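You operate a simulated robot arm through the tools that you are given. There is no shell and no other tool. Be economical: measure what you need, move in short steps, check, and stop when the job is done.

You run a simulated two-armed robot. Do the job below in one go: nothing can be reset, and whatever is moved stays where it is left.

## Task
Set the blue bottle to THREE and the black bottle to ONE.
Fine: hold each bottle while you turn its knob; stand both in the crate. Set down upright: blue bottle, black bottle.

The check looks at the end state, three seconds after you hand in, the way a careful person would. Anything else that was tipped, shoved, dropped, spilled or broken makes it a failure.

## Robot
Two 7-joint arms with two-finger parallel grippers on one trunk, on a base that drives. Base frame: it is fixed to the floor where the robot stands at the start and does not move with it; the origin is under the middle of the robot, x ahead of it, y to its left, z up; the surface under the hand at the start is at about z = 850. Units: mm, rad, N and s.
The left shoulder is at the start at [70, 133, 1251], the right one opposite. With the tool pointing down near the work surface each hand reaches from about 100 to 640 mm from the robot's upright axis, wherever it stands, measured 20 degrees to its own side. Places, roughly: inside of the green crate [800, 0, 900]; setting knob on the black bottle [500, -400, 1000]; setting knob on the blue bottle [500, -200, 1000]. Payload 1.57 kg a hand.
The tool frame of a hand sits at the grasp point between the pads (the TCP): z along the fingers, y along the line on which they close. The tips reach 30 mm beyond it. The gripper opens to 80 mm. The fingers are 17 mm wide and 12 mm thick; the gripper's body (40 by 82 mm) begins 80 mm behind the TCP.
Orientation is that of the tool frame in the base frame, as [roll, pitch, yaw] about the fixed x, y, z axes, in that order (R = Rz(yaw) Ry(pitch) Rx(roll)). With the fingers straight down and closing along the base's y, the tool's x points along the base's -x, its y along +y and its z along -z.

## Interface
- The arms move only by the tool nudge_tool. It takes "left_commands", "right_commands" or both (then of equal length, played together; a hand with none holds still); each is a list of rows, each a list of 3 entries, a list of its own where there are three numbers: the turn, a rotation vector about the base's x, y, z in rad, then the shift along the base's x, y, z in mm, then the closure, from 0 (fully open) to 1 (shut). In form: [[[wx, wy, wz], [x, y, z], jaw], ...]. A call has 1 to 10 rows; each row shifts and turns the commanded pose from where the row before left it. A row lasts 0.2 s, in which the tool goes at most 50 mm and 0.15 rad; a call with a longer step from one row to the next is refused whole, and so is a gripper value outside its range. A pose out of reach is approached as far as the arm can. The call stops where the force on the tool passes 40 N (or 10 N more than at its start, if that is more) or the arm is blocked; 0.2 s more then pass. The fingers move at their own pace (about 153 mm/s each) and stop on an object; they squeeze with about 42 N. The grip force told is the motor's: it shows also when the fingers shut on nothing. Time passes only in rows, and 0.2 s behind the last, so rows that do not move let the fingers close. The reply holds the time, the measured pose of the TCP, the force on the tool along the base axes, the opening and the grip force, in the units named above and with some noise, with the torque about the TCP (base axes, N m) and any sound that the robot's microphone picked up.
- Cameras (640 x 400 px; columns grow to the right, rows downward): "scene" is now at [128.2, -40.1, 1478.2]; the picture's right is [-0.46, -0.89, 0.00], its down [-0.53, 0.27, -0.80] and it looks along [0.71, -0.36, -0.60] (base axes); focal length 258 px, centre (320, 200). "left" rides on the left gripper at [72, 7, -122] in its tool frame; the picture's right is [-0.09, 1.00, 0.00], its down [-0.84, -0.08, -0.54] and it looks along [-0.54, -0.05, 0.84] (tool axes); focal length 238 px, centre (320, 200). "right" rides on the right gripper at [72, -7, -122] in its tool frame; the picture's right is [0.09, 1.00, 0.00], its down [-0.84, 0.08, -0.54] and it looks along [-0.54, 0.05, 0.84] (tool axes); focal length 238 px, centre (320, 200). There is no depth. A picture from a camera that has moved, and an enlarged one, comes with that camera's place and axes in the base frame and with its lens.
- camera(camera): a new picture of that camera. It takes no simulated time.
- move_column(by): slides the trunk up (or, below 0, down) by that many mm; the arms and the scene camera ride with it, the base frame stays. It gives what a move gives, with no picture.
- steer(legs): drives the robot by 1 to 6 legs, each [ahead, left, turn to the left] in mm, mm and rad, along the robot's own axes; the way and the turn of a leg run together, so that a leg with both is an arc; at most 1500 mm and 3.142 rad a leg. The arms and the cameras ride along, it lands a little off, and it stops where it bumps. It gives what a move gives.
- head_to(pan, tilt): turns the head with the scene camera to pan (to the left, within 1.501 rad either way) and tilt (down, from -0.506 to 1.204), counted from straight ahead of the robot. It gives what a move gives.
- inspect(camera, box): a new picture of the part [left, top, right, bottom] of that camera's present view, enlarged. It takes no simulated time.
- sign_off(): hands the job in; it is judged then, once.

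Work in short steps. Places have to be worked out from the pictures, the camera data and where the tool is seen: move nearer, look again, correct. Check each grasp and each placing, and mend what went wrong. You have 120 turns and 92 pictures in all, those below and enlarged ones among them. Open the grippers and draw the arms clear of the work before you hand the job in, unless the task says otherwise; then end with one line.

The tools are called after "Request:" as a command line: name --argument value ..., lists and objects as JSON in quotes. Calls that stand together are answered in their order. nudge_tool: Moves the arms, as the interface text tells. Its arguments: {"type":"object","properties":{"left_commands":{"type":"array","items":{"type":"array"}},"right_commands":{"type":"array","items":{"type":"array"}}},"required":[]} The other tools are called the same way: move_column (by) slides the trunk up or down; steer (legs) drives the base; head_to (pan, tilt) turns the head that bears the scene camera; camera (camera) takes a picture; inspect (camera, box) takes an enlarged picture of a part of a camera's view; sign_off () hands the job in.

At the start:

```text
t: 0.0
left_tool_pos: [446.1, -57.7, 1253.6]
left_ee_rot: [-3.141, 0.0, -3.141]
left_wrist_force: [0.8, -0.1, 0.3]
left_wrist_torque: [0.0, 0.03, 0.02]
left_finger_gap: 79.9
left_grasp_force: 0.1
right_tool_pos: [377.2, -386.3, 1282.1]
right_ee_rot: [-3.141, 0.001, -3.142]
right_wrist_force: [0.2, -0.2, 0.4]
right_wrist_torque: [0.01, 0.0, -0.01]
right_finger_gap: 80.3
right_grasp_force: 0.1
trunk travel left (down, up): [-825.0, 115.0]
robot x, y, heading: [-2.2, 2.5, 0.002]
head pan, tilt: [-0.473, 0.644]
```

scene: 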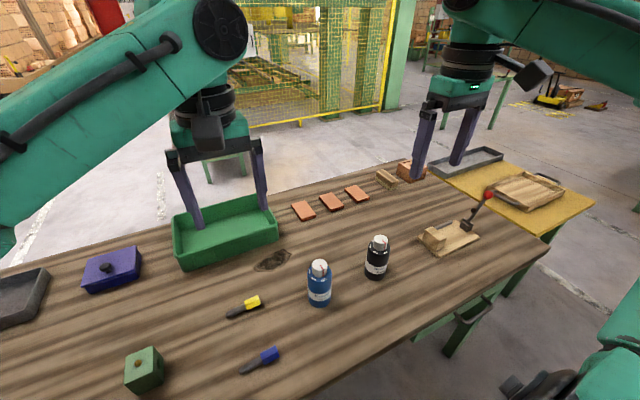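
right: 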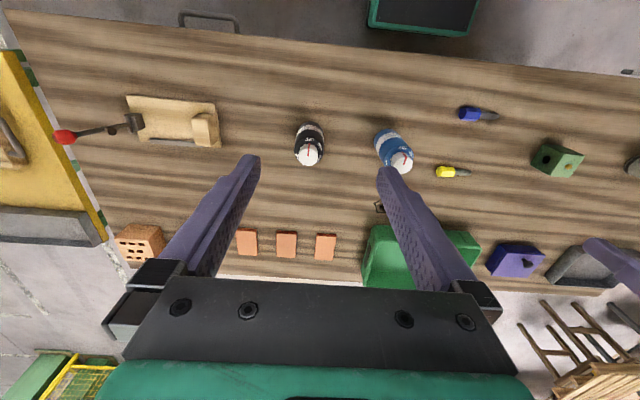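
left: 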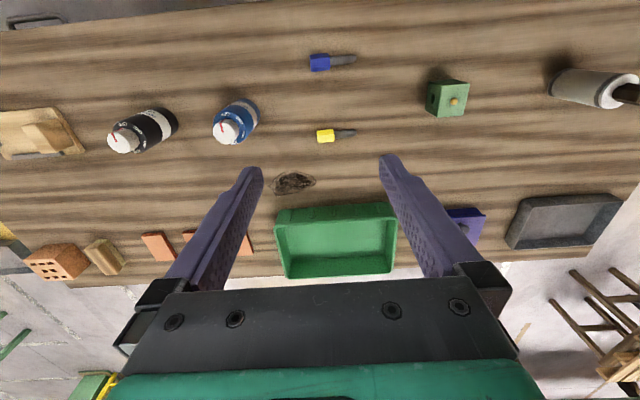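

The two bottles stand in the middle with white knobs on top that carry red pointers. I'll enlarge them to read the scales.

Request:
inspect --camera "scene" --box '[290, 220, 410, 320]'

Request:
inspect --camera "right" --box '[280, 110, 430, 190]'

```text
4.00 times, centred on (350, 270) of scene
camera zoom: at [128.2, -40.1, 1478.2], right [-0.46, -0.89, 0.0], down [-0.53, 0.27, -0.8], along [0.71, -0.36, -0.6], focal length 1032 px, centre (200, -80)
```

zoom: 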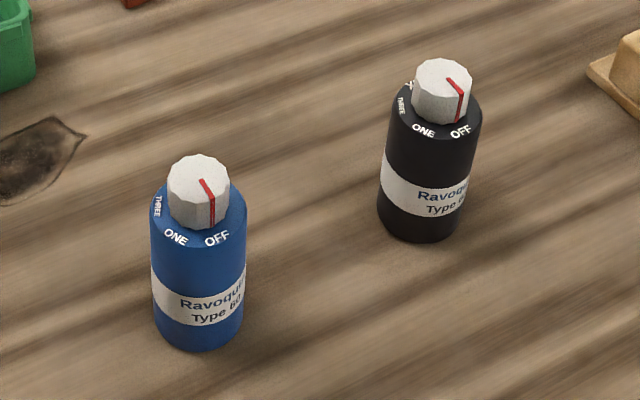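

```text
4.27 times, centred on (355, 150) of right
camera zoom: at [305.3, -391.1, 1403.9], right [-0.09, 1.0, 0.0], down [0.84, 0.08, 0.54], along [0.54, 0.05, -0.84], focal length 1017 px, centre (171, 413)
```

zoom: 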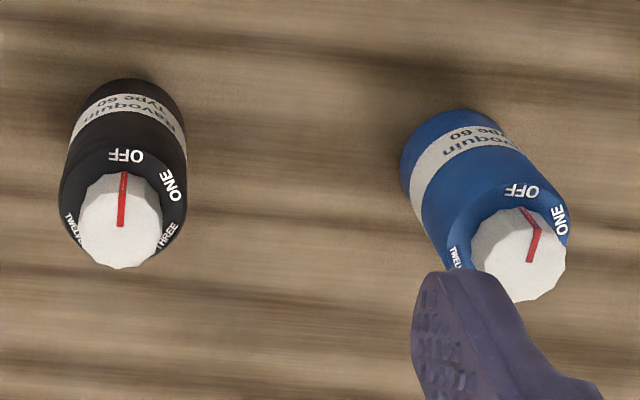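

Blue is at about [478,-215] and black at about [475,-395], with knob tops near z 1000. The crate spans roughly x 700–940. I'll look down at the table's near edge to see how much room there is to drive forward.

Request:
head_to --pan 0 --tilt 1.15

Request:
camera --camera "scene"

```text
t: 0.9
left_tool_pos: [445.7, -59.0, 1254.0]
left_ee_rot: [3.14, -0.001, -3.14]
left_wrist_force: [0.2, 0.1, 0.3]
left_wrist_torque: [0.01, 0.0, -0.01]
left_finger_gap: 80.2
left_grasp_force: 0.1
right_tool_pos: [378.1, -385.5, 1282.8]
right_ee_rot: [3.139, 0.0, -3.141]
right_wrist_force: [0.3, -0.2, -0.9]
right_wrist_torque: [-0.02, -0.02, 0.01]
right_finger_gap: 80.0
right_grasp_force: 0.2
trunk travel left (down, up): [-825.0, 115.0]
robot x, y, heading: [-1.2, -2.3, -0.0]
head pan, tilt: [0.0, 1.15]
```

```text
86 pictures are left
camera scene: at [110.4, -0.6, 1440.4], right [0.0, -1.0, 0.0], down [-0.91, 0.0, -0.41], along [0.41, 0.0, -0.91], focal length 258 px, centre (320, 200)
```

scene: 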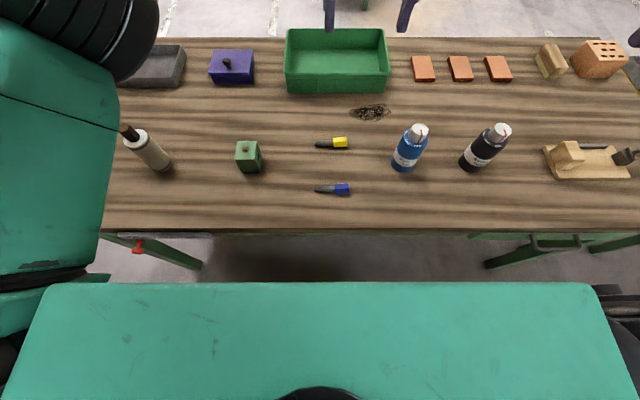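

The near table edge is at x≈300. The crate's inside is about x 750–920, y −190 to 90, so it will need a forward reach later. I'll drive right so that blue is in front of me.

Request:
steer --legs '[[0, -215, 0]]'

Request:
camera --camera "scene"

Request:
camera --camera "left"

```text
t: 2.6
left_tool_pos: [446.0, -268.2, 1253.4]
left_ee_rot: [-3.14, -0.001, -3.136]
left_wrist_force: [-0.8, 0.7, -0.7]
left_wrist_torque: [-0.02, 0.03, 0.01]
left_finger_gap: 79.9
left_grasp_force: 0.1
right_tool_pos: [377.9, -595.3, 1283.4]
right_ee_rot: [-3.136, 0.001, -3.141]
right_wrist_force: [-0.4, 0.1, -0.4]
right_wrist_torque: [-0.01, -0.01, 0.02]
right_finger_gap: 79.9
right_grasp_force: 0.0
trunk travel left (down, up): [-825.0, 115.0]
robot x, y, heading: [2.2, -214.3, 0.0]
head pan, tilt: [0.0, 1.15]
```

```text
85 pictures are left
camera scene: at [110.5, -209.9, 1440.4], right [0.0, -1.0, 0.0], down [-0.91, 0.0, -0.41], along [0.41, 0.0, -0.91], focal length 258 px, centre (320, 200)
```

scene: 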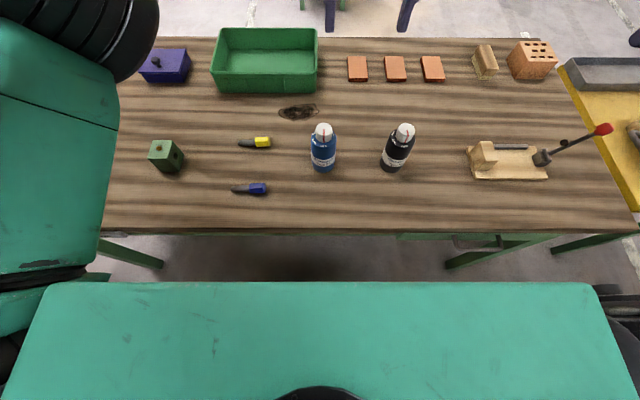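

```text
84 pictures are left
camera left: at [373.8, -259.8, 1376.0], right [0.09, 1.0, 0.0], down [0.84, -0.07, 0.54], along [0.54, -0.05, -0.84], focal length 238 px, centre (320, 200)
```

left: 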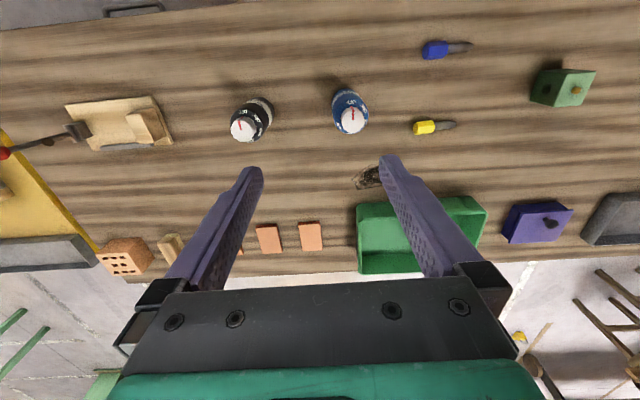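

Now I'll enlarge both views to triangulate the positions and read the dials.

Request:
inspect --camera "scene" --box '[295, 110, 425, 190]'

Request:
inspect --camera "left" --box '[225, 75, 385, 155]'

```text
4.92 times, centred on (360, 150) of scene
camera zoom: at [110.5, -209.9, 1440.4], right [0.0, -1.0, 0.0], down [-0.91, 0.0, -0.41], along [0.41, 0.0, -0.91], focal length 1270 px, centre (123, 446)
```

zoom: 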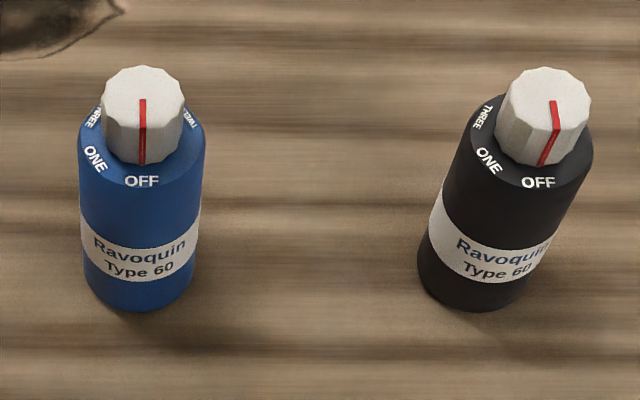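

```text
4.00 times, centred on (305, 115) of left
camera zoom: at [373.8, -259.8, 1376.0], right [0.09, 1.0, 0.0], down [0.84, -0.07, 0.54], along [0.54, -0.05, -0.84], focal length 953 px, centre (380, 540)
```

zoom: 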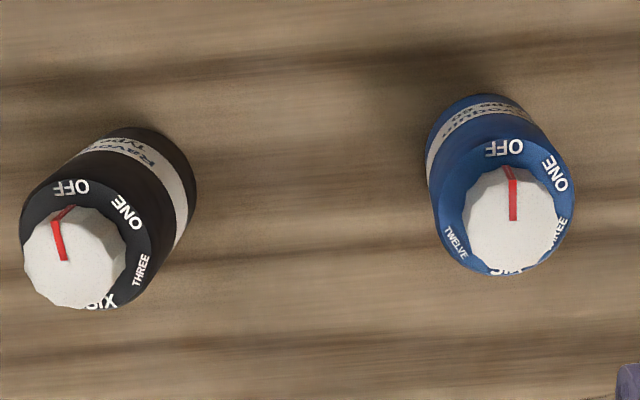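

Both pointers are at OFF. The labels run clockwise seen from above in about 60° steps: OFF, ONE, THREE, SIX, TWELVE. Blue is at [473,-218] and black at [472,-392], with tops at about z 1002 and a body diameter of about 55. I'll tilt the left hand 45° and bring it to a point behind and above blue.

Request:
nudge_tool --left_commands '[[[0, -0.131, 0], [-7.7, 15.3, -17], 0], [[0, -0.131, 0], [-7.7, 15.3, -17], 0], [[0, -0.131, 0], [-7.7, 15.3, -17], 0], [[0, -0.131, 0], [-7.7, 15.3, -17], 0], [[0, -0.131, 0], [-7.7, 15.3, -17], 0], [[0, -0.131, 0], [-7.7, 15.3, -17], 0], [[0, 0, -0.131], [0, 0, -10], 0], [[0, 0, -0.131], [0, 0, -10], 0], [[0, 0, -0.131], [0, 0, -10], 0], [[0, 0, -0.131], [0, 0, -10], 0]]'

Request:
camera --camera "left"

Request:
camera --camera "scene"

```text
t: 4.8
left_tool_pos: [405.5, -183.9, 1113.3]
left_ee_rot: [-3.137, 0.787, 2.624]
left_wrist_force: [0.3, -0.6, -0.4]
left_wrist_torque: [-0.03, 0.0, 0.0]
left_finger_gap: 79.9
left_grasp_force: 0.1
left hand out of reach, approached as far as the arm can: row 6
right_tool_pos: [378.1, -599.0, 1281.6]
right_ee_rot: [3.141, -0.001, -3.14]
right_wrist_force: [0.7, -0.7, 0.6]
right_wrist_torque: [0.0, 0.02, 0.05]
right_finger_gap: 80.0
right_grasp_force: 0.0
trunk travel left (down, up): [-825.0, 115.0]
robot x, y, heading: [-1.3, -214.4, 0.003]
head pan, tilt: [0.0, 1.15]
```

```text
81 pictures are left
camera left: at [290.6, -109.6, 1147.7], right [0.55, 0.83, 0.06], down [0.14, -0.17, 0.98], along [0.82, -0.53, -0.21], focal length 238 px, centre (320, 200)
```

left: 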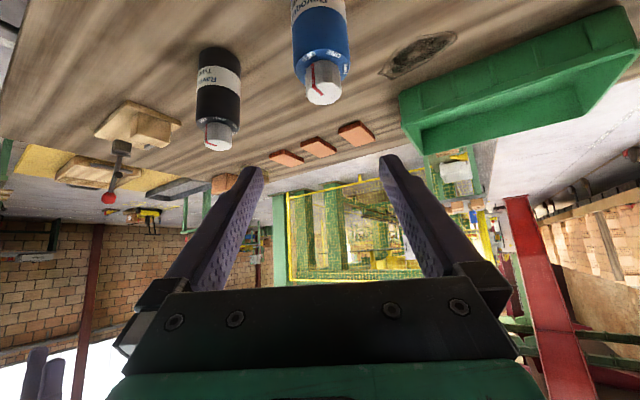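

```text
80 pictures are left
camera scene: at [110.5, -214.3, 1440.4], right [0.0, -1.0, 0.0], down [-0.91, 0.0, -0.41], along [0.41, 0.0, -0.91], focal length 258 px, centre (320, 200)
```

scene: 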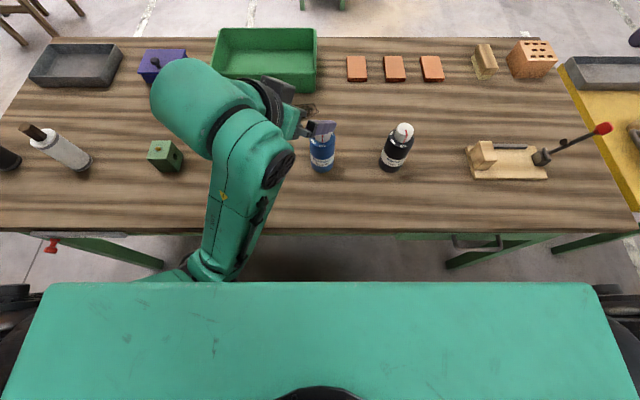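

The left hand has the planned 45° orientation and sits above and behind blue. I'll lower it to the pre-grasp point and check the alignment.

Request:
nudge_tool --left_commands '[[[0, 0, 0], [-2, 2, -28], 0], [[0, 0, 0], [-2, 2, -28], 0], [[0, 0, 0], [-1, 2, -28], 0], [[0, 0, 0], [0, 2, -29], 0], [[0, 0, 0], [0, 0, 0], 0]]'

Request:
camera --camera "left"

Request:
camera --camera "scene"

```text
t: 6.0
left_tool_pos: [401.9, -176.1, 998.1]
left_ee_rot: [-3.136, 0.784, 2.623]
left_wrist_force: [-0.2, -0.1, -0.1]
left_wrist_torque: [-0.03, 0.04, 0.02]
left_finger_gap: 79.8
left_grasp_force: 0.1
right_tool_pos: [378.5, -598.7, 1283.1]
right_ee_rot: [3.142, 0.0, -3.14]
right_wrist_force: [-0.1, 0.2, -0.1]
right_wrist_torque: [-0.02, 0.0, 0.0]
right_finger_gap: 80.0
right_grasp_force: 0.2
trunk travel left (down, up): [-825.0, 115.0]
robot x, y, heading: [1.1, -215.9, 0.006]
head pan, tilt: [0.0, 1.15]
```

```text
79 pictures are left
camera left: at [285.0, -101.5, 1034.2], right [0.55, 0.83, 0.06], down [0.14, -0.17, 0.98], along [0.82, -0.53, -0.21], focal length 238 px, centre (320, 200)
```

left: 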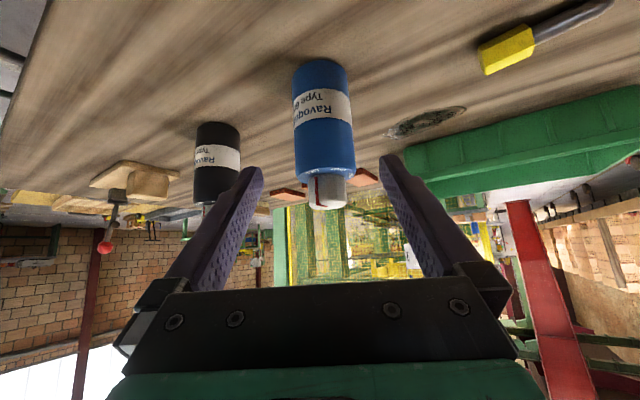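

```text
78 pictures are left
camera scene: at [110.6, -213.9, 1440.4], right [0.0, -1.0, 0.0], down [-0.91, 0.0, -0.41], along [0.41, 0.0, -0.91], focal length 258 px, centre (320, 200)
```

scene: 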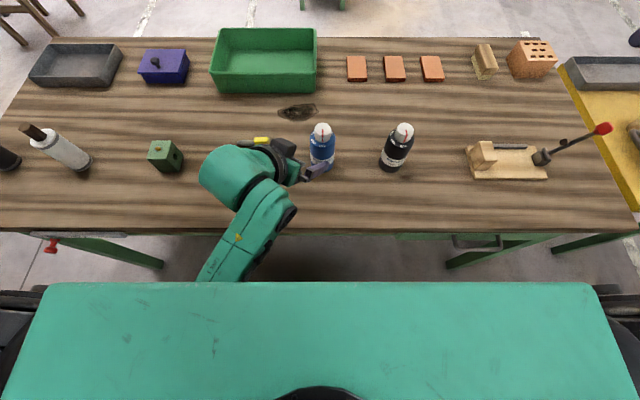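

The bottle is centred between the fingers and the forearm is well above the table. I'll advance along the tool axis so the fingers straddle the body.

Request:
nudge_tool --left_commands '[[[0, 0, 0], [18, -10, -21], 0], [[0, 0, 0], [18, -10, -21], 0], [[0, 0, 0], [18, -10, -21], 0], [[0, 0, 0], [17, -10, -20], 0], [[0, 0, 0], [0, 0, 0], 0]]'

Request:
camera --camera "left"

Request:
inspect --camera "scene" --box '[180, 90, 440, 250]'

```text
t: 7.2
left_tool_pos: [472.0, -216.6, 917.1]
left_ee_rot: [-3.136, 0.788, 2.624]
left_wrist_force: [0.2, -0.8, 0.5]
left_wrist_torque: [-0.01, -0.02, -0.03]
left_finger_gap: 80.0
left_grasp_force: 0.0
right_tool_pos: [376.4, -598.2, 1282.8]
right_ee_rot: [3.141, 0.0, -3.14]
right_wrist_force: [1.2, -0.2, 0.0]
right_wrist_torque: [0.03, 0.03, -0.02]
right_finger_gap: 79.9
right_grasp_force: 0.1
trunk travel left (down, up): [-825.0, 115.0]
robot x, y, heading: [-1.1, -213.2, 0.006]
head pan, tilt: [0.0, 1.15]
```

```text
77 pictures are left
camera left: at [355.9, -141.9, 951.7], right [0.55, 0.83, 0.06], down [0.14, -0.17, 0.98], along [0.82, -0.53, -0.21], focal length 238 px, centre (320, 200)
```

left: 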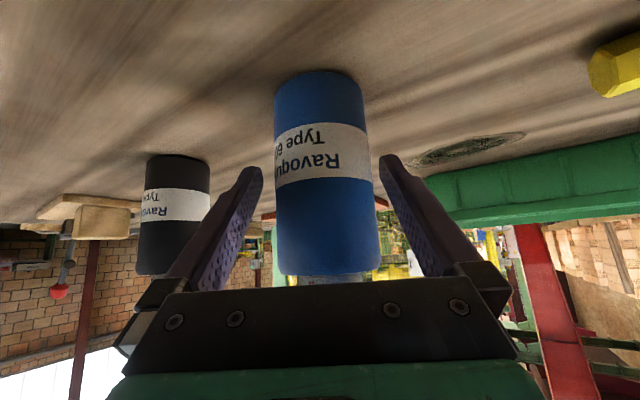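

```text
2.46 times, centred on (310, 170) of scene
camera zoom: at [110.1, -213.7, 1440.4], right [0.0, -1.0, 0.0], down [-0.91, 0.0, -0.41], along [0.41, 0.0, -0.91], focal length 635 px, centre (345, 274)
```

zoom: 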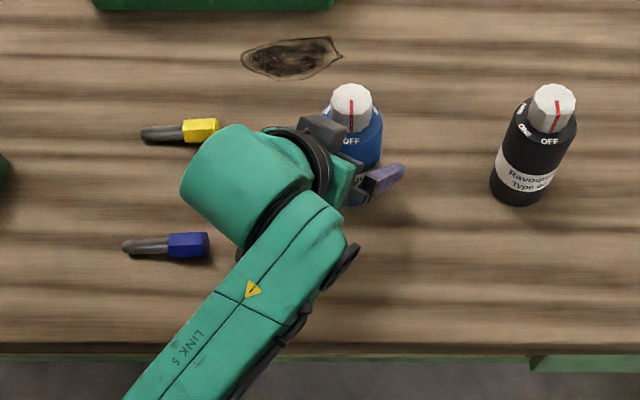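

The bottle is about 4 mm to the +y side of the finger centre. I'll correct that and close the left gripper.

Request:
nudge_tool --left_commands '[[[0, 0, 0], [1.5, 2.5, 0], 0], [[0, 0, 0], [0, 0, 0], 1], [[0, 0, 0], [0, 0, 0], 1], [[0, 0, 0], [0, 0, 0], 1]]'

Request:
camera --camera "left"

```text
t: 8.2
left_tool_pos: [473.7, -214.4, 916.2]
left_ee_rot: [-3.135, 0.787, 2.622]
left_wrist_force: [0.5, -1.6, 0.8]
left_wrist_torque: [-0.03, -0.09, 0.02]
left_finger_gap: 58.7
left_grasp_force: 42.3
right_tool_pos: [378.4, -598.7, 1283.0]
right_ee_rot: [-3.141, 0.0, -3.139]
right_wrist_force: [1.4, 0.1, 0.4]
right_wrist_torque: [0.02, 0.04, 0.01]
right_finger_gap: 80.0
right_grasp_force: 0.0
trunk travel left (down, up): [-825.0, 115.0]
robot x, y, heading: [-0.4, -218.7, -0.0]
head pan, tilt: [0.0, 1.15]
```

```text
75 pictures are left
camera left: at [357.7, -139.5, 951.8], right [0.55, 0.83, 0.06], down [0.14, -0.17, 0.98], along [0.82, -0.53, -0.21], focal length 238 px, centre (320, 200)
```

left: 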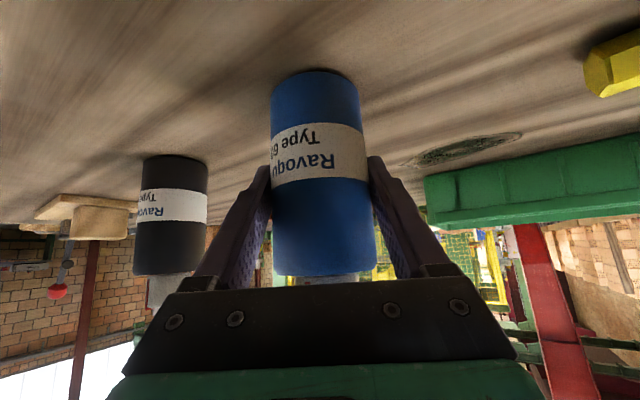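

Blue is held at a gap of 58.7. Now the right hand goes above the knob with its yaw turned +90°, which keeps its camera away from the left hand. The turn will be two 60° strokes with a regrip between them.

Request:
nudge_tool --right_commands '[[[0, 0, 0.131], [8, 25, -8], 0], [[0, 0, 0.131], [8, 25, -8], 0], [[0, 0, 0.131], [8, 25, -8], 0], [[0, 0, 0.131], [8, 25, -8], 0], [[0, 0, 0.131], [8, 25, -8], 0], [[0, 0, 0.131], [8, 25, -8], 0], [[0, 0, 0.131], [8, 25, -8], 0], [[0, 0, 0.131], [8, 25, -8], 0], [[0, 0, 0.131], [8, 25, -8], 0], [[0, 0, 0.131], [8, 25, -8], 0]]'

Request:
camera --camera "right"

```text
t: 10.4
left_tool_pos: [473.8, -214.2, 915.3]
left_ee_rot: [-3.135, 0.787, 2.626]
left_wrist_force: [0.5, -0.4, -0.4]
left_wrist_torque: [0.11, -0.09, -0.02]
left_finger_gap: 58.6
left_grasp_force: 42.1
right_tool_pos: [459.2, -345.9, 1201.5]
right_ee_rot: [3.141, 0.001, -1.825]
right_wrist_force: [1.0, -0.5, -0.3]
right_wrist_torque: [0.0, 0.04, -0.02]
right_finger_gap: 80.2
right_grasp_force: 0.1
trunk travel left (down, up): [-825.0, 115.0]
robot x, y, heading: [1.6, -214.7, 0.001]
head pan, tilt: [0.0, 1.15]
```

```text
74 pictures are left
camera right: at [448.3, -416.9, 1323.2], right [-0.99, 0.16, 0.0], down [0.14, 0.83, 0.54], along [0.09, 0.53, -0.84], focal length 238 px, centre (320, 200)
```

right: 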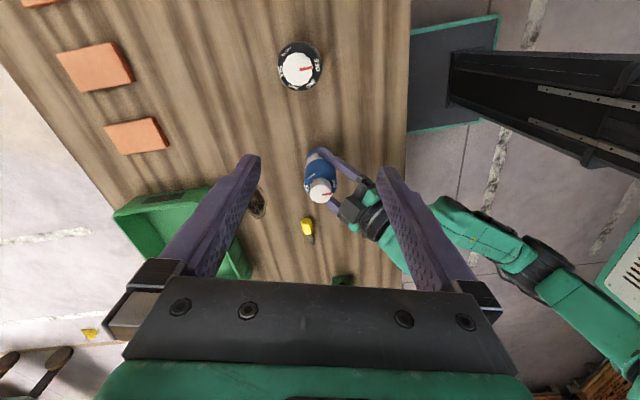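

I'll finish the yaw and move above the knob with the fingers part open, then recheck the knob position from close up.

Request:
nudge_tool --right_commands '[[[0, 0, 0.13], [5, 40, -20], 0.3], [[0, 0, 0.125], [5, 40, -20], 0.3], [[0, 0, 0], [5, 42, -20], 0.3], [[0, 0, 0], [0, 0, -20], 0.3], [[0, 0, 0], [0, 0, 0], 0.3]]'

Request:
camera --camera "right"

Request:
camera --camera "scene"

```text
t: 11.6
left_tool_pos: [474.2, -214.1, 915.3]
left_ee_rot: [-3.136, 0.788, 2.622]
left_wrist_force: [0.1, -0.2, -0.6]
left_wrist_torque: [0.06, -0.06, -0.02]
left_finger_gap: 58.3
left_grasp_force: 41.6
right_tool_pos: [439.5, -275.7, 1119.7]
right_ee_rot: [-3.138, 0.001, -1.574]
right_wrist_force: [0.6, -0.3, -0.5]
right_wrist_torque: [0.03, -0.02, 0.0]
right_finger_gap: 56.5
right_grasp_force: 0.0
right hand out of reach, approached as far as the arm can: row 2, 3
trunk travel left (down, up): [-825.0, 115.0]
robot x, y, heading: [3.5, -213.5, 0.003]
head pan, tilt: [0.0, 1.15]
```

```text
73 pictures are left
camera right: at [445.9, -346.5, 1241.4], right [-1.0, -0.09, 0.0], down [-0.08, 0.84, 0.54], along [-0.05, 0.54, -0.84], focal length 238 px, centre (320, 200)
```

right: 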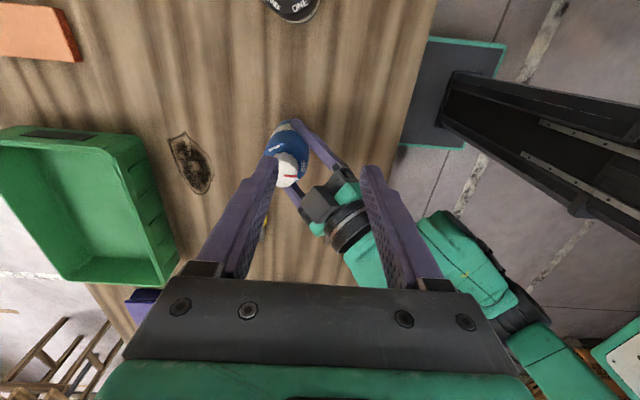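

```text
72 pictures are left
camera scene: at [110.6, -213.9, 1440.4], right [0.0, -1.0, 0.0], down [-0.91, 0.0, -0.41], along [0.41, 0.0, -0.91], focal length 258 px, centre (320, 200)
```

scene: 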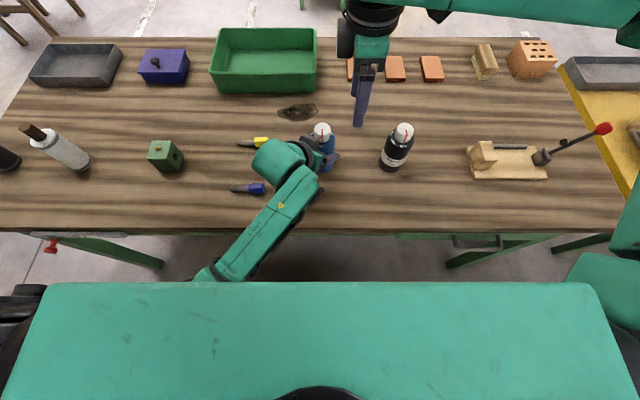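

At +90° yaw the right arm reaches its limit. I'll back off to about +45° yaw and move over the knob.

Request:
nudge_tool --right_commands '[[[0, 0, -0.131], [0, 0, 10], 0.3], [[0, 0, -0.131], [0, 0, 0], 0.3], [[0, 0, -0.131], [5, 10, 0], 0.3], [[0, 0, -0.131], [10, 15, 0], 0.3], [[0, 0, -0.131], [10, 15, 0], 0.3], [[0, 0, -0.131], [10, 15, 0], 0.3], [[0, 0, 0], [0, 0, 0], 0.3]]'

Request:
camera --camera "right"

```text
t: 13.2
left_tool_pos: [473.6, -214.5, 917.6]
left_ee_rot: [-3.137, 0.786, 2.624]
left_wrist_force: [0.8, -0.3, 0.4]
left_wrist_torque: [0.09, -0.12, -0.01]
left_finger_gap: 58.8
left_grasp_force: 42.0
right_tool_pos: [440.5, -275.3, 1128.5]
right_ee_rot: [3.142, 0.002, -2.361]
right_wrist_force: [-0.1, -0.6, -0.4]
right_wrist_torque: [-0.01, -0.03, 0.05]
right_finger_gap: 56.0
right_grasp_force: 0.1
right hand out of reach, approached as far as the arm can: row 3, 4, 5, 6
trunk travel left (down, up): [-825.0, 115.0]
robot x, y, heading: [-2.3, -214.3, 0.002]
head pan, tilt: [0.0, 1.15]
```

```text
71 pictures are left
camera right: at [393.7, -329.8, 1248.6], right [-0.77, 0.64, 0.0], down [0.54, 0.64, 0.55], along [0.35, 0.42, -0.84], focal length 238 px, centre (320, 200)
```

right: 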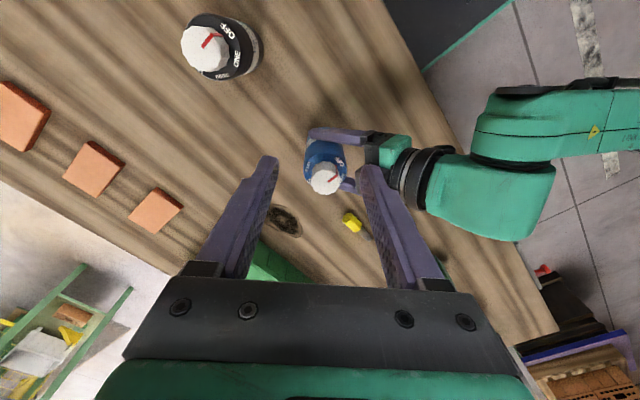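

The hand is still blocked, probably by a wrist joint limit in this arm configuration. I'll return the yaw to 0 and try the translation again.

Request:
nudge_tool --right_commands '[[[0, 0, -0.131], [0, 0, 0], 0.3], [[0, 0, -0.131], [0, 0, 0], 0.3], [[0, 0, -0.131], [0, 0, 0], 0.3], [[0, 0, -0.131], [0, 0, 0], 0.3], [[0, 0, -0.131], [0, 0, 0], 0.3], [[0, 0, -0.131], [5, 10, 0], 0.3], [[0, 0, 0], [10, 15, 0], 0.3], [[0, 0, 0], [10, 15, 0], 0.3], [[0, 0, 0], [0, 0, 0], 0.3]]'

Request:
camera --camera "scene"

```text
t: 15.2
left_tool_pos: [473.5, -214.0, 916.8]
left_ee_rot: [-3.136, 0.788, 2.622]
left_wrist_force: [1.3, 0.4, 0.7]
left_wrist_torque: [0.07, -0.08, -0.04]
left_finger_gap: 58.7
left_grasp_force: 41.8
right_tool_pos: [439.0, -275.0, 1127.2]
right_ee_rot: [3.139, 0.003, 3.136]
right_wrist_force: [-0.7, 1.0, 0.0]
right_wrist_torque: [0.02, 0.0, 0.02]
right_finger_gap: 56.2
right_grasp_force: 0.0
right hand out of reach, approached as far as the arm can: row 6, 7, 8
trunk travel left (down, up): [-825.0, 115.0]
robot x, y, heading: [-1.5, -214.2, 0.006]
head pan, tilt: [0.0, 1.15]
```

```text
70 pictures are left
camera scene: at [110.6, -213.8, 1440.4], right [0.0, -1.0, 0.0], down [-0.91, 0.0, -0.41], along [0.41, 0.0, -0.91], focal length 258 px, centre (320, 200)
```

scene: 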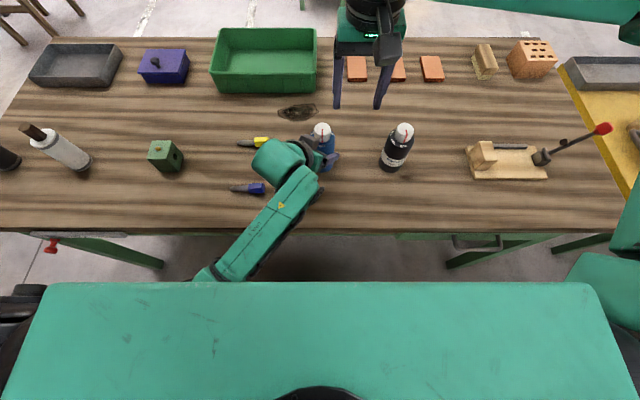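

To find out what limits the right arm, I'll probe each direction separately, starting with a small forward step.

Request:
nudge_tool --right_commands '[[[0, 0, 0], [15, 0, 0], 0.3], [[0, 0, 0], [0, 0, 0], 0.3]]'

Request:
nudge_tool --right_commands '[[[0, 0, 0], [0, 15, 0], 0.3], [[0, 0, 0], [0, 0, 0], 0.3]]'

Request:
nudge_tool --right_commands '[[[0, 0, 0], [0, 0, -20], 0.3], [[0, 0, 0], [0, 0, 0], 0.3]]'

```text
t: 15.8
left_tool_pos: [473.5, -214.8, 915.7]
left_ee_rot: [-3.137, 0.789, 2.623]
left_wrist_force: [0.1, -0.2, 1.5]
left_wrist_torque: [0.09, -0.07, 0.02]
left_finger_gap: 58.7
left_grasp_force: 42.0
right_tool_pos: [448.5, -281.8, 1127.6]
right_ee_rot: [3.14, 0.001, 3.137]
right_wrist_force: [-1.0, 0.2, 0.0]
right_wrist_torque: [-0.02, 0.04, 0.0]
right_finger_gap: 55.9
right_grasp_force: 0.1
right hand out of reach, approached as far as the arm can: row 1
trunk travel left (down, up): [-825.0, 115.0]
robot x, y, heading: [3.3, -211.8, 0.004]
head pan, tilt: [0.0, 1.15]
```

```text
t: 16.4
left_tool_pos: [474.0, -214.2, 915.9]
left_ee_rot: [-3.135, 0.788, 2.624]
left_wrist_force: [0.3, -0.1, 0.6]
left_wrist_torque: [0.1, -0.05, -0.02]
left_finger_gap: 58.6
left_grasp_force: 42.2
right_tool_pos: [441.3, -277.5, 1127.5]
right_ee_rot: [3.14, 0.003, 3.138]
right_wrist_force: [-0.4, -0.1, -0.1]
right_wrist_torque: [0.0, -0.01, -0.02]
right_finger_gap: 55.9
right_grasp_force: 0.0
right hand out of reach, approached as far as the arm can: row 1
trunk travel left (down, up): [-825.0, 115.0]
robot x, y, heading: [-0.6, -212.9, 0.001]
head pan, tilt: [0.0, 1.15]
```

```text
t: 17.0
left_tool_pos: [473.7, -213.8, 916.0]
left_ee_rot: [-3.136, 0.787, 2.623]
left_wrist_force: [-0.4, -0.7, 0.7]
left_wrist_torque: [0.04, -0.04, -0.01]
left_finger_gap: 58.9
left_grasp_force: 41.9
right_tool_pos: [441.7, -276.6, 1106.8]
right_ee_rot: [3.139, -0.001, 3.137]
right_wrist_force: [0.3, 0.0, -0.6]
right_wrist_torque: [0.03, -0.03, 0.02]
right_finger_gap: 56.1
right_grasp_force: 0.0
trunk travel left (down, up): [-825.0, 115.0]
robot x, y, heading: [3.4, -215.6, 0.008]
head pan, tilt: [0.0, 1.15]
```

Moving down works. I'll check whether the sideways limit loosens with height by going up toward the height of the start pose and stepping toward +y.

Request:
nudge_tool --right_commands '[[[0, 0, 0], [0, 0, 40], 0.3], [[0, 0, 0], [0, 0, 40], 0.3], [[0, 0, 0], [0, 0, 40], 0.3], [[0, 0, 0], [0, 20, 0], 0.3], [[0, 0, 0], [0, 20, 0], 0.3], [[0, 0, 0], [15, 20, 0], 0.3], [[0, 0, 0], [15, 0, 0], 0.3], [[0, 0, 0], [0, 0, 0], 0.3]]'

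Request:
camera --camera "scene"

```text
t: 18.8
left_tool_pos: [474.2, -214.5, 916.2]
left_ee_rot: [-3.137, 0.787, 2.622]
left_wrist_force: [-1.2, 0.3, -0.1]
left_wrist_torque: [0.07, 0.01, 0.01]
left_finger_gap: 58.7
left_grasp_force: 41.8
right_tool_pos: [431.9, -283.4, 1207.7]
right_ee_rot: [3.14, 0.003, 3.136]
right_wrist_force: [0.1, 0.1, 0.5]
right_wrist_torque: [0.0, 0.02, -0.03]
right_finger_gap: 56.1
right_grasp_force: 0.1
right hand out of reach, approached as far as the arm can: row 2, 3, 4, 5, 6, 7
trunk travel left (down, up): [-825.0, 115.0]
robot x, y, heading: [-2.4, -217.6, 0.004]
head pan, tilt: [0.0, 1.15]
```

```text
69 pictures are left
camera scene: at [110.4, -213.7, 1440.4], right [0.0, -1.0, 0.0], down [-0.91, 0.0, -0.41], along [0.41, 0.0, -0.91], focal length 258 px, centre (320, 200)
```

scene: 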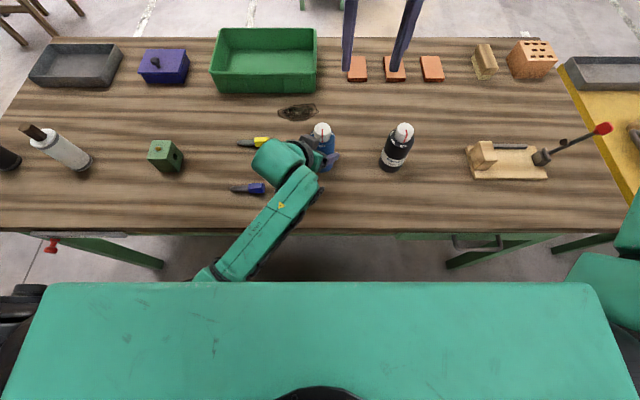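

The limit is looser lower down. I'll descend to TCP z≈1060, with tips at 1030 and still above the bottles, and approach from there.

Request:
nudge_tool --right_commands '[[[0, 0, 0], [0, 0, -40], 0.3], [[0, 0, 0], [0, 0, -40], 0.3], [[0, 0, 0], [0, 0, -40], 0.3], [[0, 0, 0], [0, 0, -28], 0.3], [[0, 0, 0], [15, 10, 0], 0.3], [[0, 0, 0], [10, 15, 0], 0.3], [[0, 0, 0], [10, 15, 0], 0.3], [[0, 0, 0], [5, 20, 0], 0.3], [[0, 0, 0], [0, 0, 0], 0.3]]'

```text
t: 20.8
left_tool_pos: [474.5, -213.4, 916.0]
left_ee_rot: [-3.137, 0.789, 2.623]
left_wrist_force: [0.9, 0.5, 1.1]
left_wrist_torque: [0.08, -0.06, -0.04]
left_finger_gap: 58.6
left_grasp_force: 42.2
right_tool_pos: [438.1, -281.9, 1066.0]
right_ee_rot: [3.14, 0.002, 3.137]
right_wrist_force: [0.0, 0.0, -0.1]
right_wrist_torque: [0.01, 0.02, 0.0]
right_finger_gap: 55.9
right_grasp_force: 0.0
right hand out of reach, approached as far as the arm can: row 5, 6, 7, 8
trunk travel left (down, up): [-825.0, 115.0]
robot x, y, heading: [-0.7, -212.8, 0.002]
head pan, tilt: [0.0, 1.15]
```

The boundary stays at the same x,y regardless of height, so something in the arm's posture is limiting it. I'll look at the right arm itself.

Request:
head_to --pan -0.9 --tilt 0.4

Request:
camera --camera "scene"

```text
t: 22.0
left_tool_pos: [474.1, -215.0, 916.9]
left_ee_rot: [-3.136, 0.788, 2.624]
left_wrist_force: [1.1, -0.1, 0.3]
left_wrist_torque: [0.11, -0.1, -0.02]
left_finger_gap: 58.7
left_grasp_force: 41.8
right_tool_pos: [438.0, -281.0, 1066.3]
right_ee_rot: [3.139, 0.002, 3.137]
right_wrist_force: [0.6, -0.7, 0.2]
right_wrist_torque: [-0.02, 0.05, 0.0]
right_finger_gap: 56.1
right_grasp_force: 0.0
trunk travel left (down, up): [-825.0, 115.0]
robot x, y, heading: [-0.8, -214.1, -0.001]
head pan, tilt: [-0.901, 0.4]
```

```text
68 pictures are left
camera scene: at [108.8, -286.3, 1500.3], right [-0.78, -0.62, 0.0], down [-0.24, 0.3, -0.92], along [0.57, -0.72, -0.39], focal length 258 px, centre (320, 200)
```

scene: 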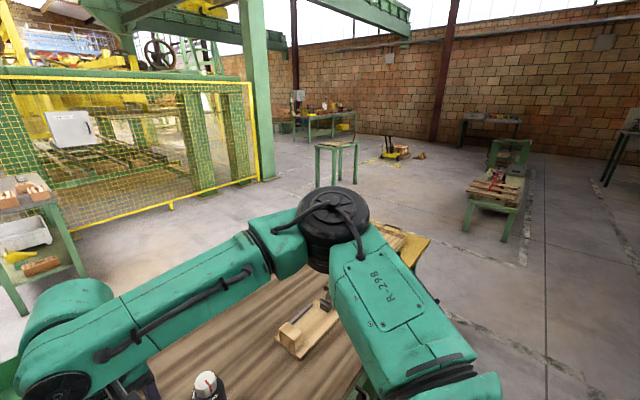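

The right elbow has swung far out to the side, and by mirror symmetry with the left arm's start pose the target should be reachable with another elbow swivel. I'll retreat to the start pose of the right hand and re-approach without any yaw.

Request:
nudge_tool --right_commands '[[[0, 0, 0], [-10, -20, 40], 0.3], [[0, 0, 0], [-15, -30, 35], 0.3], [[0, 0, 0], [-15, -30, 35], 0.3], [[0, 0, 0], [-15, -20, 35], 0.3], [[0, 0, 0], [0, 0, 35], 0.3], [[0, 0, 0], [0, 0, 35], 0.3], [[0, 0, 0], [0, 0, 0], 0.3]]'

Request:
nudge_tool --right_commands '[[[0, 0, 0], [20, 30, 0], 0.3], [[0, 0, 0], [20, 30, 0], 0.3], [[0, 0, 0], [20, 35, 0], 0.3], [[0, 0, 0], [20, 35, 0], 0.3], [[0, 0, 0], [0, 0, 0], 0.3]]'

Request:
camera --camera "scene"

```text
t: 23.6
left_tool_pos: [474.0, -213.8, 915.9]
left_ee_rot: [-3.136, 0.786, 2.624]
left_wrist_force: [-1.5, 0.5, 1.5]
left_wrist_torque: [0.1, 0.01, 0.02]
left_finger_gap: 58.5
left_grasp_force: 41.9
right_tool_pos: [385.3, -377.7, 1280.6]
right_ee_rot: [3.141, 0.0, 3.136]
right_wrist_force: [0.6, 0.3, 0.2]
right_wrist_torque: [-0.01, 0.0, 0.01]
right_finger_gap: 56.1
right_grasp_force: 0.0
trunk travel left (down, up): [-825.0, 115.0]
robot x, y, heading: [1.7, -216.8, 0.001]
head pan, tilt: [-0.901, 0.4]
```

```text
t: 24.8
left_tool_pos: [472.6, -213.4, 915.0]
left_ee_rot: [-3.138, 0.786, 2.623]
left_wrist_force: [-0.9, 0.9, -0.1]
left_wrist_torque: [0.11, 0.02, 0.04]
left_finger_gap: 58.6
left_grasp_force: 41.7
right_tool_pos: [426.7, -308.6, 1276.2]
right_ee_rot: [3.142, 0.001, 3.136]
right_wrist_force: [-0.2, 0.1, -0.1]
right_wrist_torque: [0.0, 0.0, 0.04]
right_finger_gap: 55.9
right_grasp_force: 0.1
right hand out of reach, approached as far as the arm can: row 3, 4
trunk travel left (down, up): [-825.0, 115.0]
robot x, y, heading: [-1.2, -216.8, -0.002]
head pan, tilt: [-0.901, 0.4]
```

```text
67 pictures are left
camera scene: at [108.6, -286.4, 1500.3], right [-0.78, -0.62, 0.0], down [-0.24, 0.3, -0.92], along [0.57, -0.72, -0.39], focal length 258 px, centre (320, 200)
```

scene: 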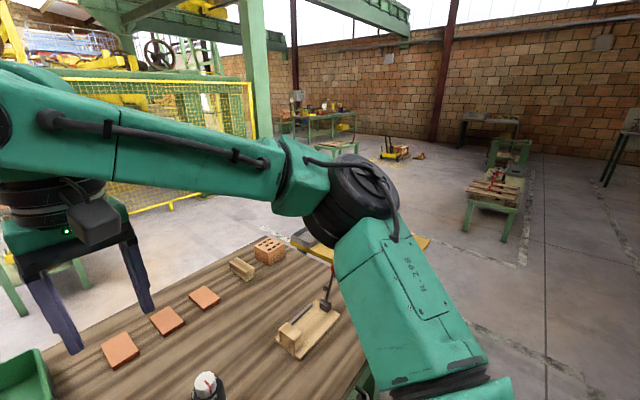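

The right arm can't work straight ahead with its tool down. I'll release blue, back the left hand out, and shift the base left so blue lies about 17° to the right side.

Request:
nudge_tool --left_commands '[[[0, 0, 0], [0, 0, 0], 0], [[0, 0, 0], [0, 0, 0], 0], [[0, 0, 0], [-18, 10, 21], 0], [[0, 0, 0], [-18, 10, 21], 0], [[0, 0, 0], [-18, 10, 21], 0], [[0, 0, 0], [-18, 10, 21], 0], [[0, 0, 0], [-18, 10, 21], 0], [[0, 0, 0], [0, 0, 0], 0]]'

Request:
head_to --pan -0.1 --tilt 1.05

Request:
steer --legs '[[0, 150, 0]]'

Request:
camera --camera "scene"

```text
t: 26.6
left_tool_pos: [389.5, -169.1, 1019.4]
left_ee_rot: [3.138, 0.794, 2.613]
left_wrist_force: [0.1, -0.3, -0.3]
left_wrist_torque: [-0.01, -0.02, 0.01]
left_finger_gap: 79.9
left_grasp_force: 0.1
left hand out of reach, approached as far as the arm can: row 7
right_tool_pos: [426.8, -310.3, 1275.3]
right_ee_rot: [3.141, -0.002, 3.137]
right_wrist_force: [0.8, 0.7, 0.2]
right_wrist_torque: [0.01, 0.02, 0.01]
right_finger_gap: 56.1
right_grasp_force: 0.0
trunk travel left (down, up): [-825.0, 115.0]
robot x, y, heading: [-1.3, -214.2, -0.0]
head pan, tilt: [-0.901, 0.4]
```

```text
t: 27.7
left_tool_pos: [388.9, -170.8, 1019.2]
left_ee_rot: [-3.141, 0.794, 2.617]
left_wrist_force: [0.2, 0.6, 0.7]
left_wrist_torque: [-0.01, 0.01, -0.02]
left_finger_gap: 80.0
left_grasp_force: 0.0
right_tool_pos: [426.7, -309.0, 1275.1]
right_ee_rot: [3.141, 0.0, 3.137]
right_wrist_force: [-0.2, 0.5, 0.3]
right_wrist_torque: [-0.01, 0.0, 0.0]
right_finger_gap: 56.0
right_grasp_force: 0.0
trunk travel left (down, up): [-825.0, 115.0]
robot x, y, heading: [-0.5, -214.0, -0.0]
head pan, tilt: [-0.099, 1.051]
```

```text
t: 29.1
left_tool_pos: [388.3, -24.8, 1018.5]
left_ee_rot: [3.139, 0.792, 2.612]
left_wrist_force: [0.8, -0.1, 0.3]
left_wrist_torque: [0.0, 0.0, 0.01]
left_finger_gap: 79.9
left_grasp_force: 0.1
right_tool_pos: [426.4, -163.8, 1275.1]
right_ee_rot: [3.14, 0.001, 3.136]
right_wrist_force: [0.4, 0.6, -1.5]
right_wrist_torque: [0.02, -0.05, -0.01]
right_finger_gap: 56.0
right_grasp_force: 0.0
trunk travel left (down, up): [-825.0, 115.0]
robot x, y, heading: [-2.8, -66.2, 0.002]
head pan, tilt: [-0.099, 1.051]
```

```text
66 pictures are left
camera scene: at [116.8, -75.6, 1446.6], right [-0.1, -1.0, 0.0], down [-0.86, 0.09, -0.5], along [0.49, -0.05, -0.87], focal length 258 px, centre (320, 200)
```

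scene: 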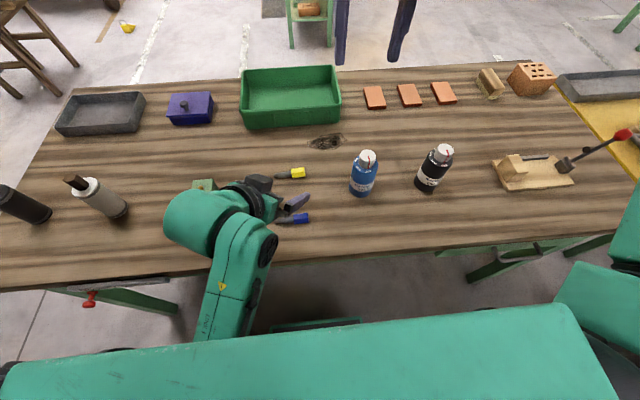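

The bottles haven't moved. I'll test the right hand over the blue knob with a yaw of about +60°.

Request:
nudge_tool --right_commands '[[[0, 0, 0.105], [0, -20, -15], 0.3], [[0, 0, 0.105], [0, -20, -15], 0.3], [[0, 0, 0.105], [0, -13, -20], 0.3], [[0, 0, 0.105], [6, 0, -20], 0.3], [[0, 0, 0.105], [7, 0, -20], 0.3], [[0, 0, 0.105], [7, 0, -20], 0.3], [[0, 0, 0.105], [7, 0, -20], 0.3], [[0, 0, 0.105], [7, 0, -20], 0.3], [[0, 0, 0.105], [7, 0, -20], 0.3], [[0, 0, 0.105], [7, 0, -20], 0.3]]'

Request:
camera --camera "right"

```text
t: 31.3
left_tool_pos: [388.0, -23.6, 1018.6]
left_ee_rot: [-3.138, 0.794, 2.614]
left_wrist_force: [0.6, -0.4, 0.5]
left_wrist_torque: [0.03, 0.02, 0.02]
left_finger_gap: 80.0
left_grasp_force: 0.1
right_tool_pos: [476.4, -215.1, 1085.2]
right_ee_rot: [3.14, 0.001, -2.092]
right_wrist_force: [-0.1, 0.6, -0.3]
right_wrist_torque: [0.01, 0.02, 0.02]
right_finger_gap: 55.9
right_grasp_force: 0.0
trunk travel left (down, up): [-825.0, 115.0]
robot x, y, heading: [-5.3, -66.4, 0.005]
head pan, tilt: [-0.099, 1.051]
```

```text
65 pictures are left
camera right: at [445.8, -280.0, 1207.6], right [-0.91, 0.42, 0.0], down [0.35, 0.76, 0.54], along [0.23, 0.49, -0.84], focal length 238 px, centre (320, 200)
```

right: 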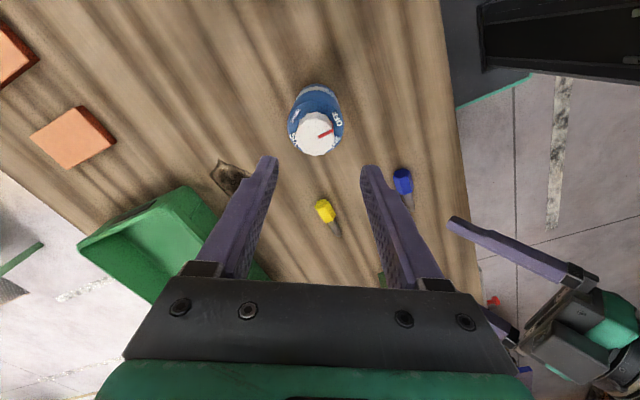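

The right hand reaches fine here and is laterally aligned with the knob. Now I'll bring the left hand back to its pre-grasp point behind blue.

Request:
nudge_tool --left_commands '[[[0, 0, 0], [3, -38, -5], 0], [[0, 0, 0], [3, -38, -5], 0], [[0, 0, 0], [3, -38, -5], 0], [[0, 0, 0], [3, -38, -5], 0], [[0, 0, 0], [0, 0, 0], 0]]'

Request:
camera --camera "left"

Request:
camera --camera "scene"

```text
t: 32.5
left_tool_pos: [394.9, -165.0, 984.6]
left_ee_rot: [3.104, 0.768, 2.581]
left_wrist_force: [1.2, 0.0, -0.2]
left_wrist_torque: [0.01, 0.03, 0.01]
left_finger_gap: 79.8
left_grasp_force: 0.0
right_tool_pos: [475.7, -215.8, 1086.4]
right_ee_rot: [3.141, -0.001, -2.097]
right_wrist_force: [0.2, 0.7, 0.4]
right_wrist_torque: [0.0, -0.04, -0.02]
right_finger_gap: 55.8
right_grasp_force: 0.1
trunk travel left (down, up): [-825.0, 115.0]
robot x, y, heading: [-4.9, -67.8, 0.001]
head pan, tilt: [-0.099, 1.051]
```

```text
64 pictures are left
camera left: at [280.0, -90.0, 1023.3], right [0.56, 0.82, 0.09], down [0.14, -0.21, 0.97], along [0.82, -0.53, -0.23], focal length 238 px, centre (320, 200)
```

left: 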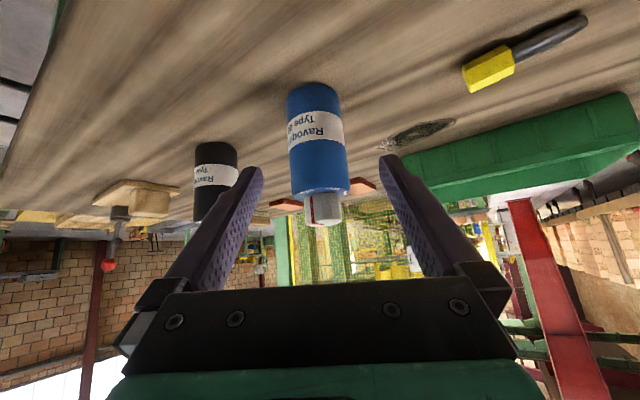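

```text
63 pictures are left
camera scene: at [116.6, -71.7, 1446.7], right [-0.1, -1.0, 0.0], down [-0.86, 0.08, -0.5], along [0.49, -0.05, -0.87], focal length 258 px, centre (320, 200)
```

scene: 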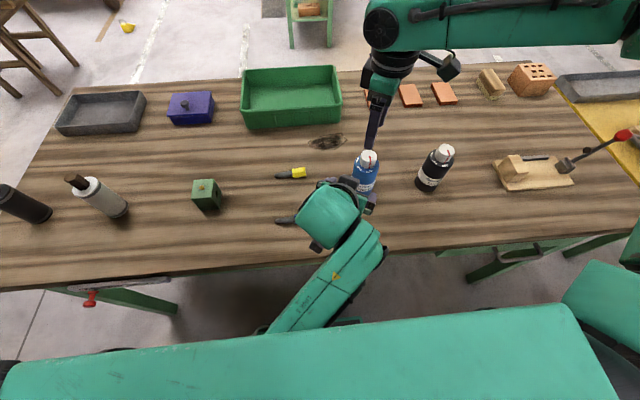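

The bottle is centred again. I'll advance to straddle it.

Request:
nudge_tool --left_commands '[[[0, 0, 0], [20, -13, -17], 0], [[0, 0, 0], [20, -13, -17], 0], [[0, 0, 0], [20, -13, -17], 0], [[0, 0, 0], [19, -12, -17], 0], [[0, 0, 0], [0, 0, 0], 0]]'

Request:
camera --camera "left"

```text
t: 33.4
left_tool_pos: [464.1, -156.6, 891.9]
left_ee_rot: [2.976, 0.694, 2.517]
left_wrist_force: [-0.1, 0.4, -0.1]
left_wrist_torque: [0.02, 0.02, 0.0]
left_finger_gap: 80.0
left_grasp_force: 0.0
right_tool_pos: [475.3, -215.3, 1085.2]
right_ee_rot: [3.141, 0.0, -2.097]
right_wrist_force: [-1.0, 0.2, -0.5]
right_wrist_torque: [-0.01, 0.02, 0.0]
right_finger_gap: 55.7
right_grasp_force: 0.1
trunk travel left (down, up): [-825.0, 115.0]
robot x, y, heading: [0.5, -62.1, -0.003]
head pan, tilt: [-0.099, 1.051]
stopped in row 4 (left hand): the arm was blocked; the commanded pose is now the measured one
```

```text
62 pictures are left
camera left: at [347.4, -88.7, 938.6], right [0.55, 0.82, 0.19], down [0.15, -0.32, 0.94], along [0.82, -0.48, -0.3], focal length 238 px, centre (320, 200)
```

left: 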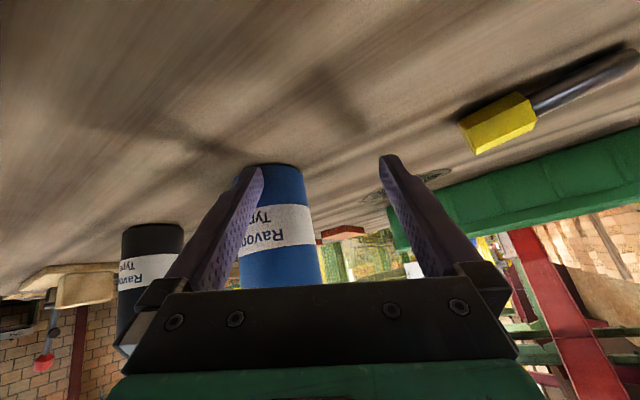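

The left arm can't cross that far over with this heading. I'll retract it and turn it to come in from the left (+y) side instead, which keeps its wrist on its own side.

Request:
nudge_tool --left_commands '[[[0, 0, 0], [-12, 10, 30], 0], [[0, 0, 0], [-12, 10, 40], 0], [[0, 0, 0], [-10, 12, 40], 0], [[0, 0, 0], [-6, 12, 40], 0], [[0, 0, -0.129], [0, 8, 0], 0], [[0, 0, -0.129], [0, 8, 0], 0], [[0, 0, -0.129], [5, 8, 0], 0], [[0, 0, -0.129], [5, 0, 0], 0], [[0, 0, -0.129], [5, 0, 0], 0], [[0, 0, -0.129], [5, 0, 0], 0]]'

Request:
camera --camera "left"

```text
t: 35.6
left_tool_pos: [443.5, -87.5, 1039.9]
left_ee_rot: [2.977, 0.696, 1.74]
left_wrist_force: [1.0, -0.2, -0.1]
left_wrist_torque: [-0.01, -0.01, -0.01]
left_finger_gap: 79.8
left_grasp_force: 0.1
right_tool_pos: [476.7, -216.3, 1086.7]
right_ee_rot: [3.141, 0.001, -2.096]
right_wrist_force: [-0.4, 0.4, 0.4]
right_wrist_torque: [-0.02, 0.04, 0.0]
right_finger_gap: 55.8
right_grasp_force: 0.0
trunk travel left (down, up): [-825.0, 115.0]
robot x, y, heading: [2.7, -65.5, 0.004]
head pan, tilt: [-0.099, 1.051]
```

```text
61 pictures are left
camera left: at [406.9, 41.7, 1088.1], right [0.96, 0.2, 0.18], down [-0.11, -0.33, 0.94], along [0.25, -0.92, -0.3], focal length 238 px, centre (320, 200)
```

left: 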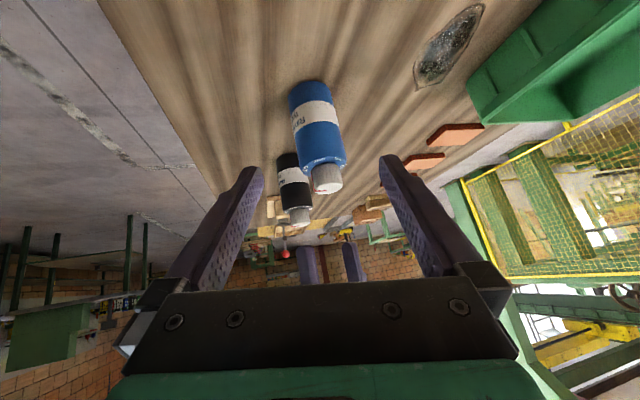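

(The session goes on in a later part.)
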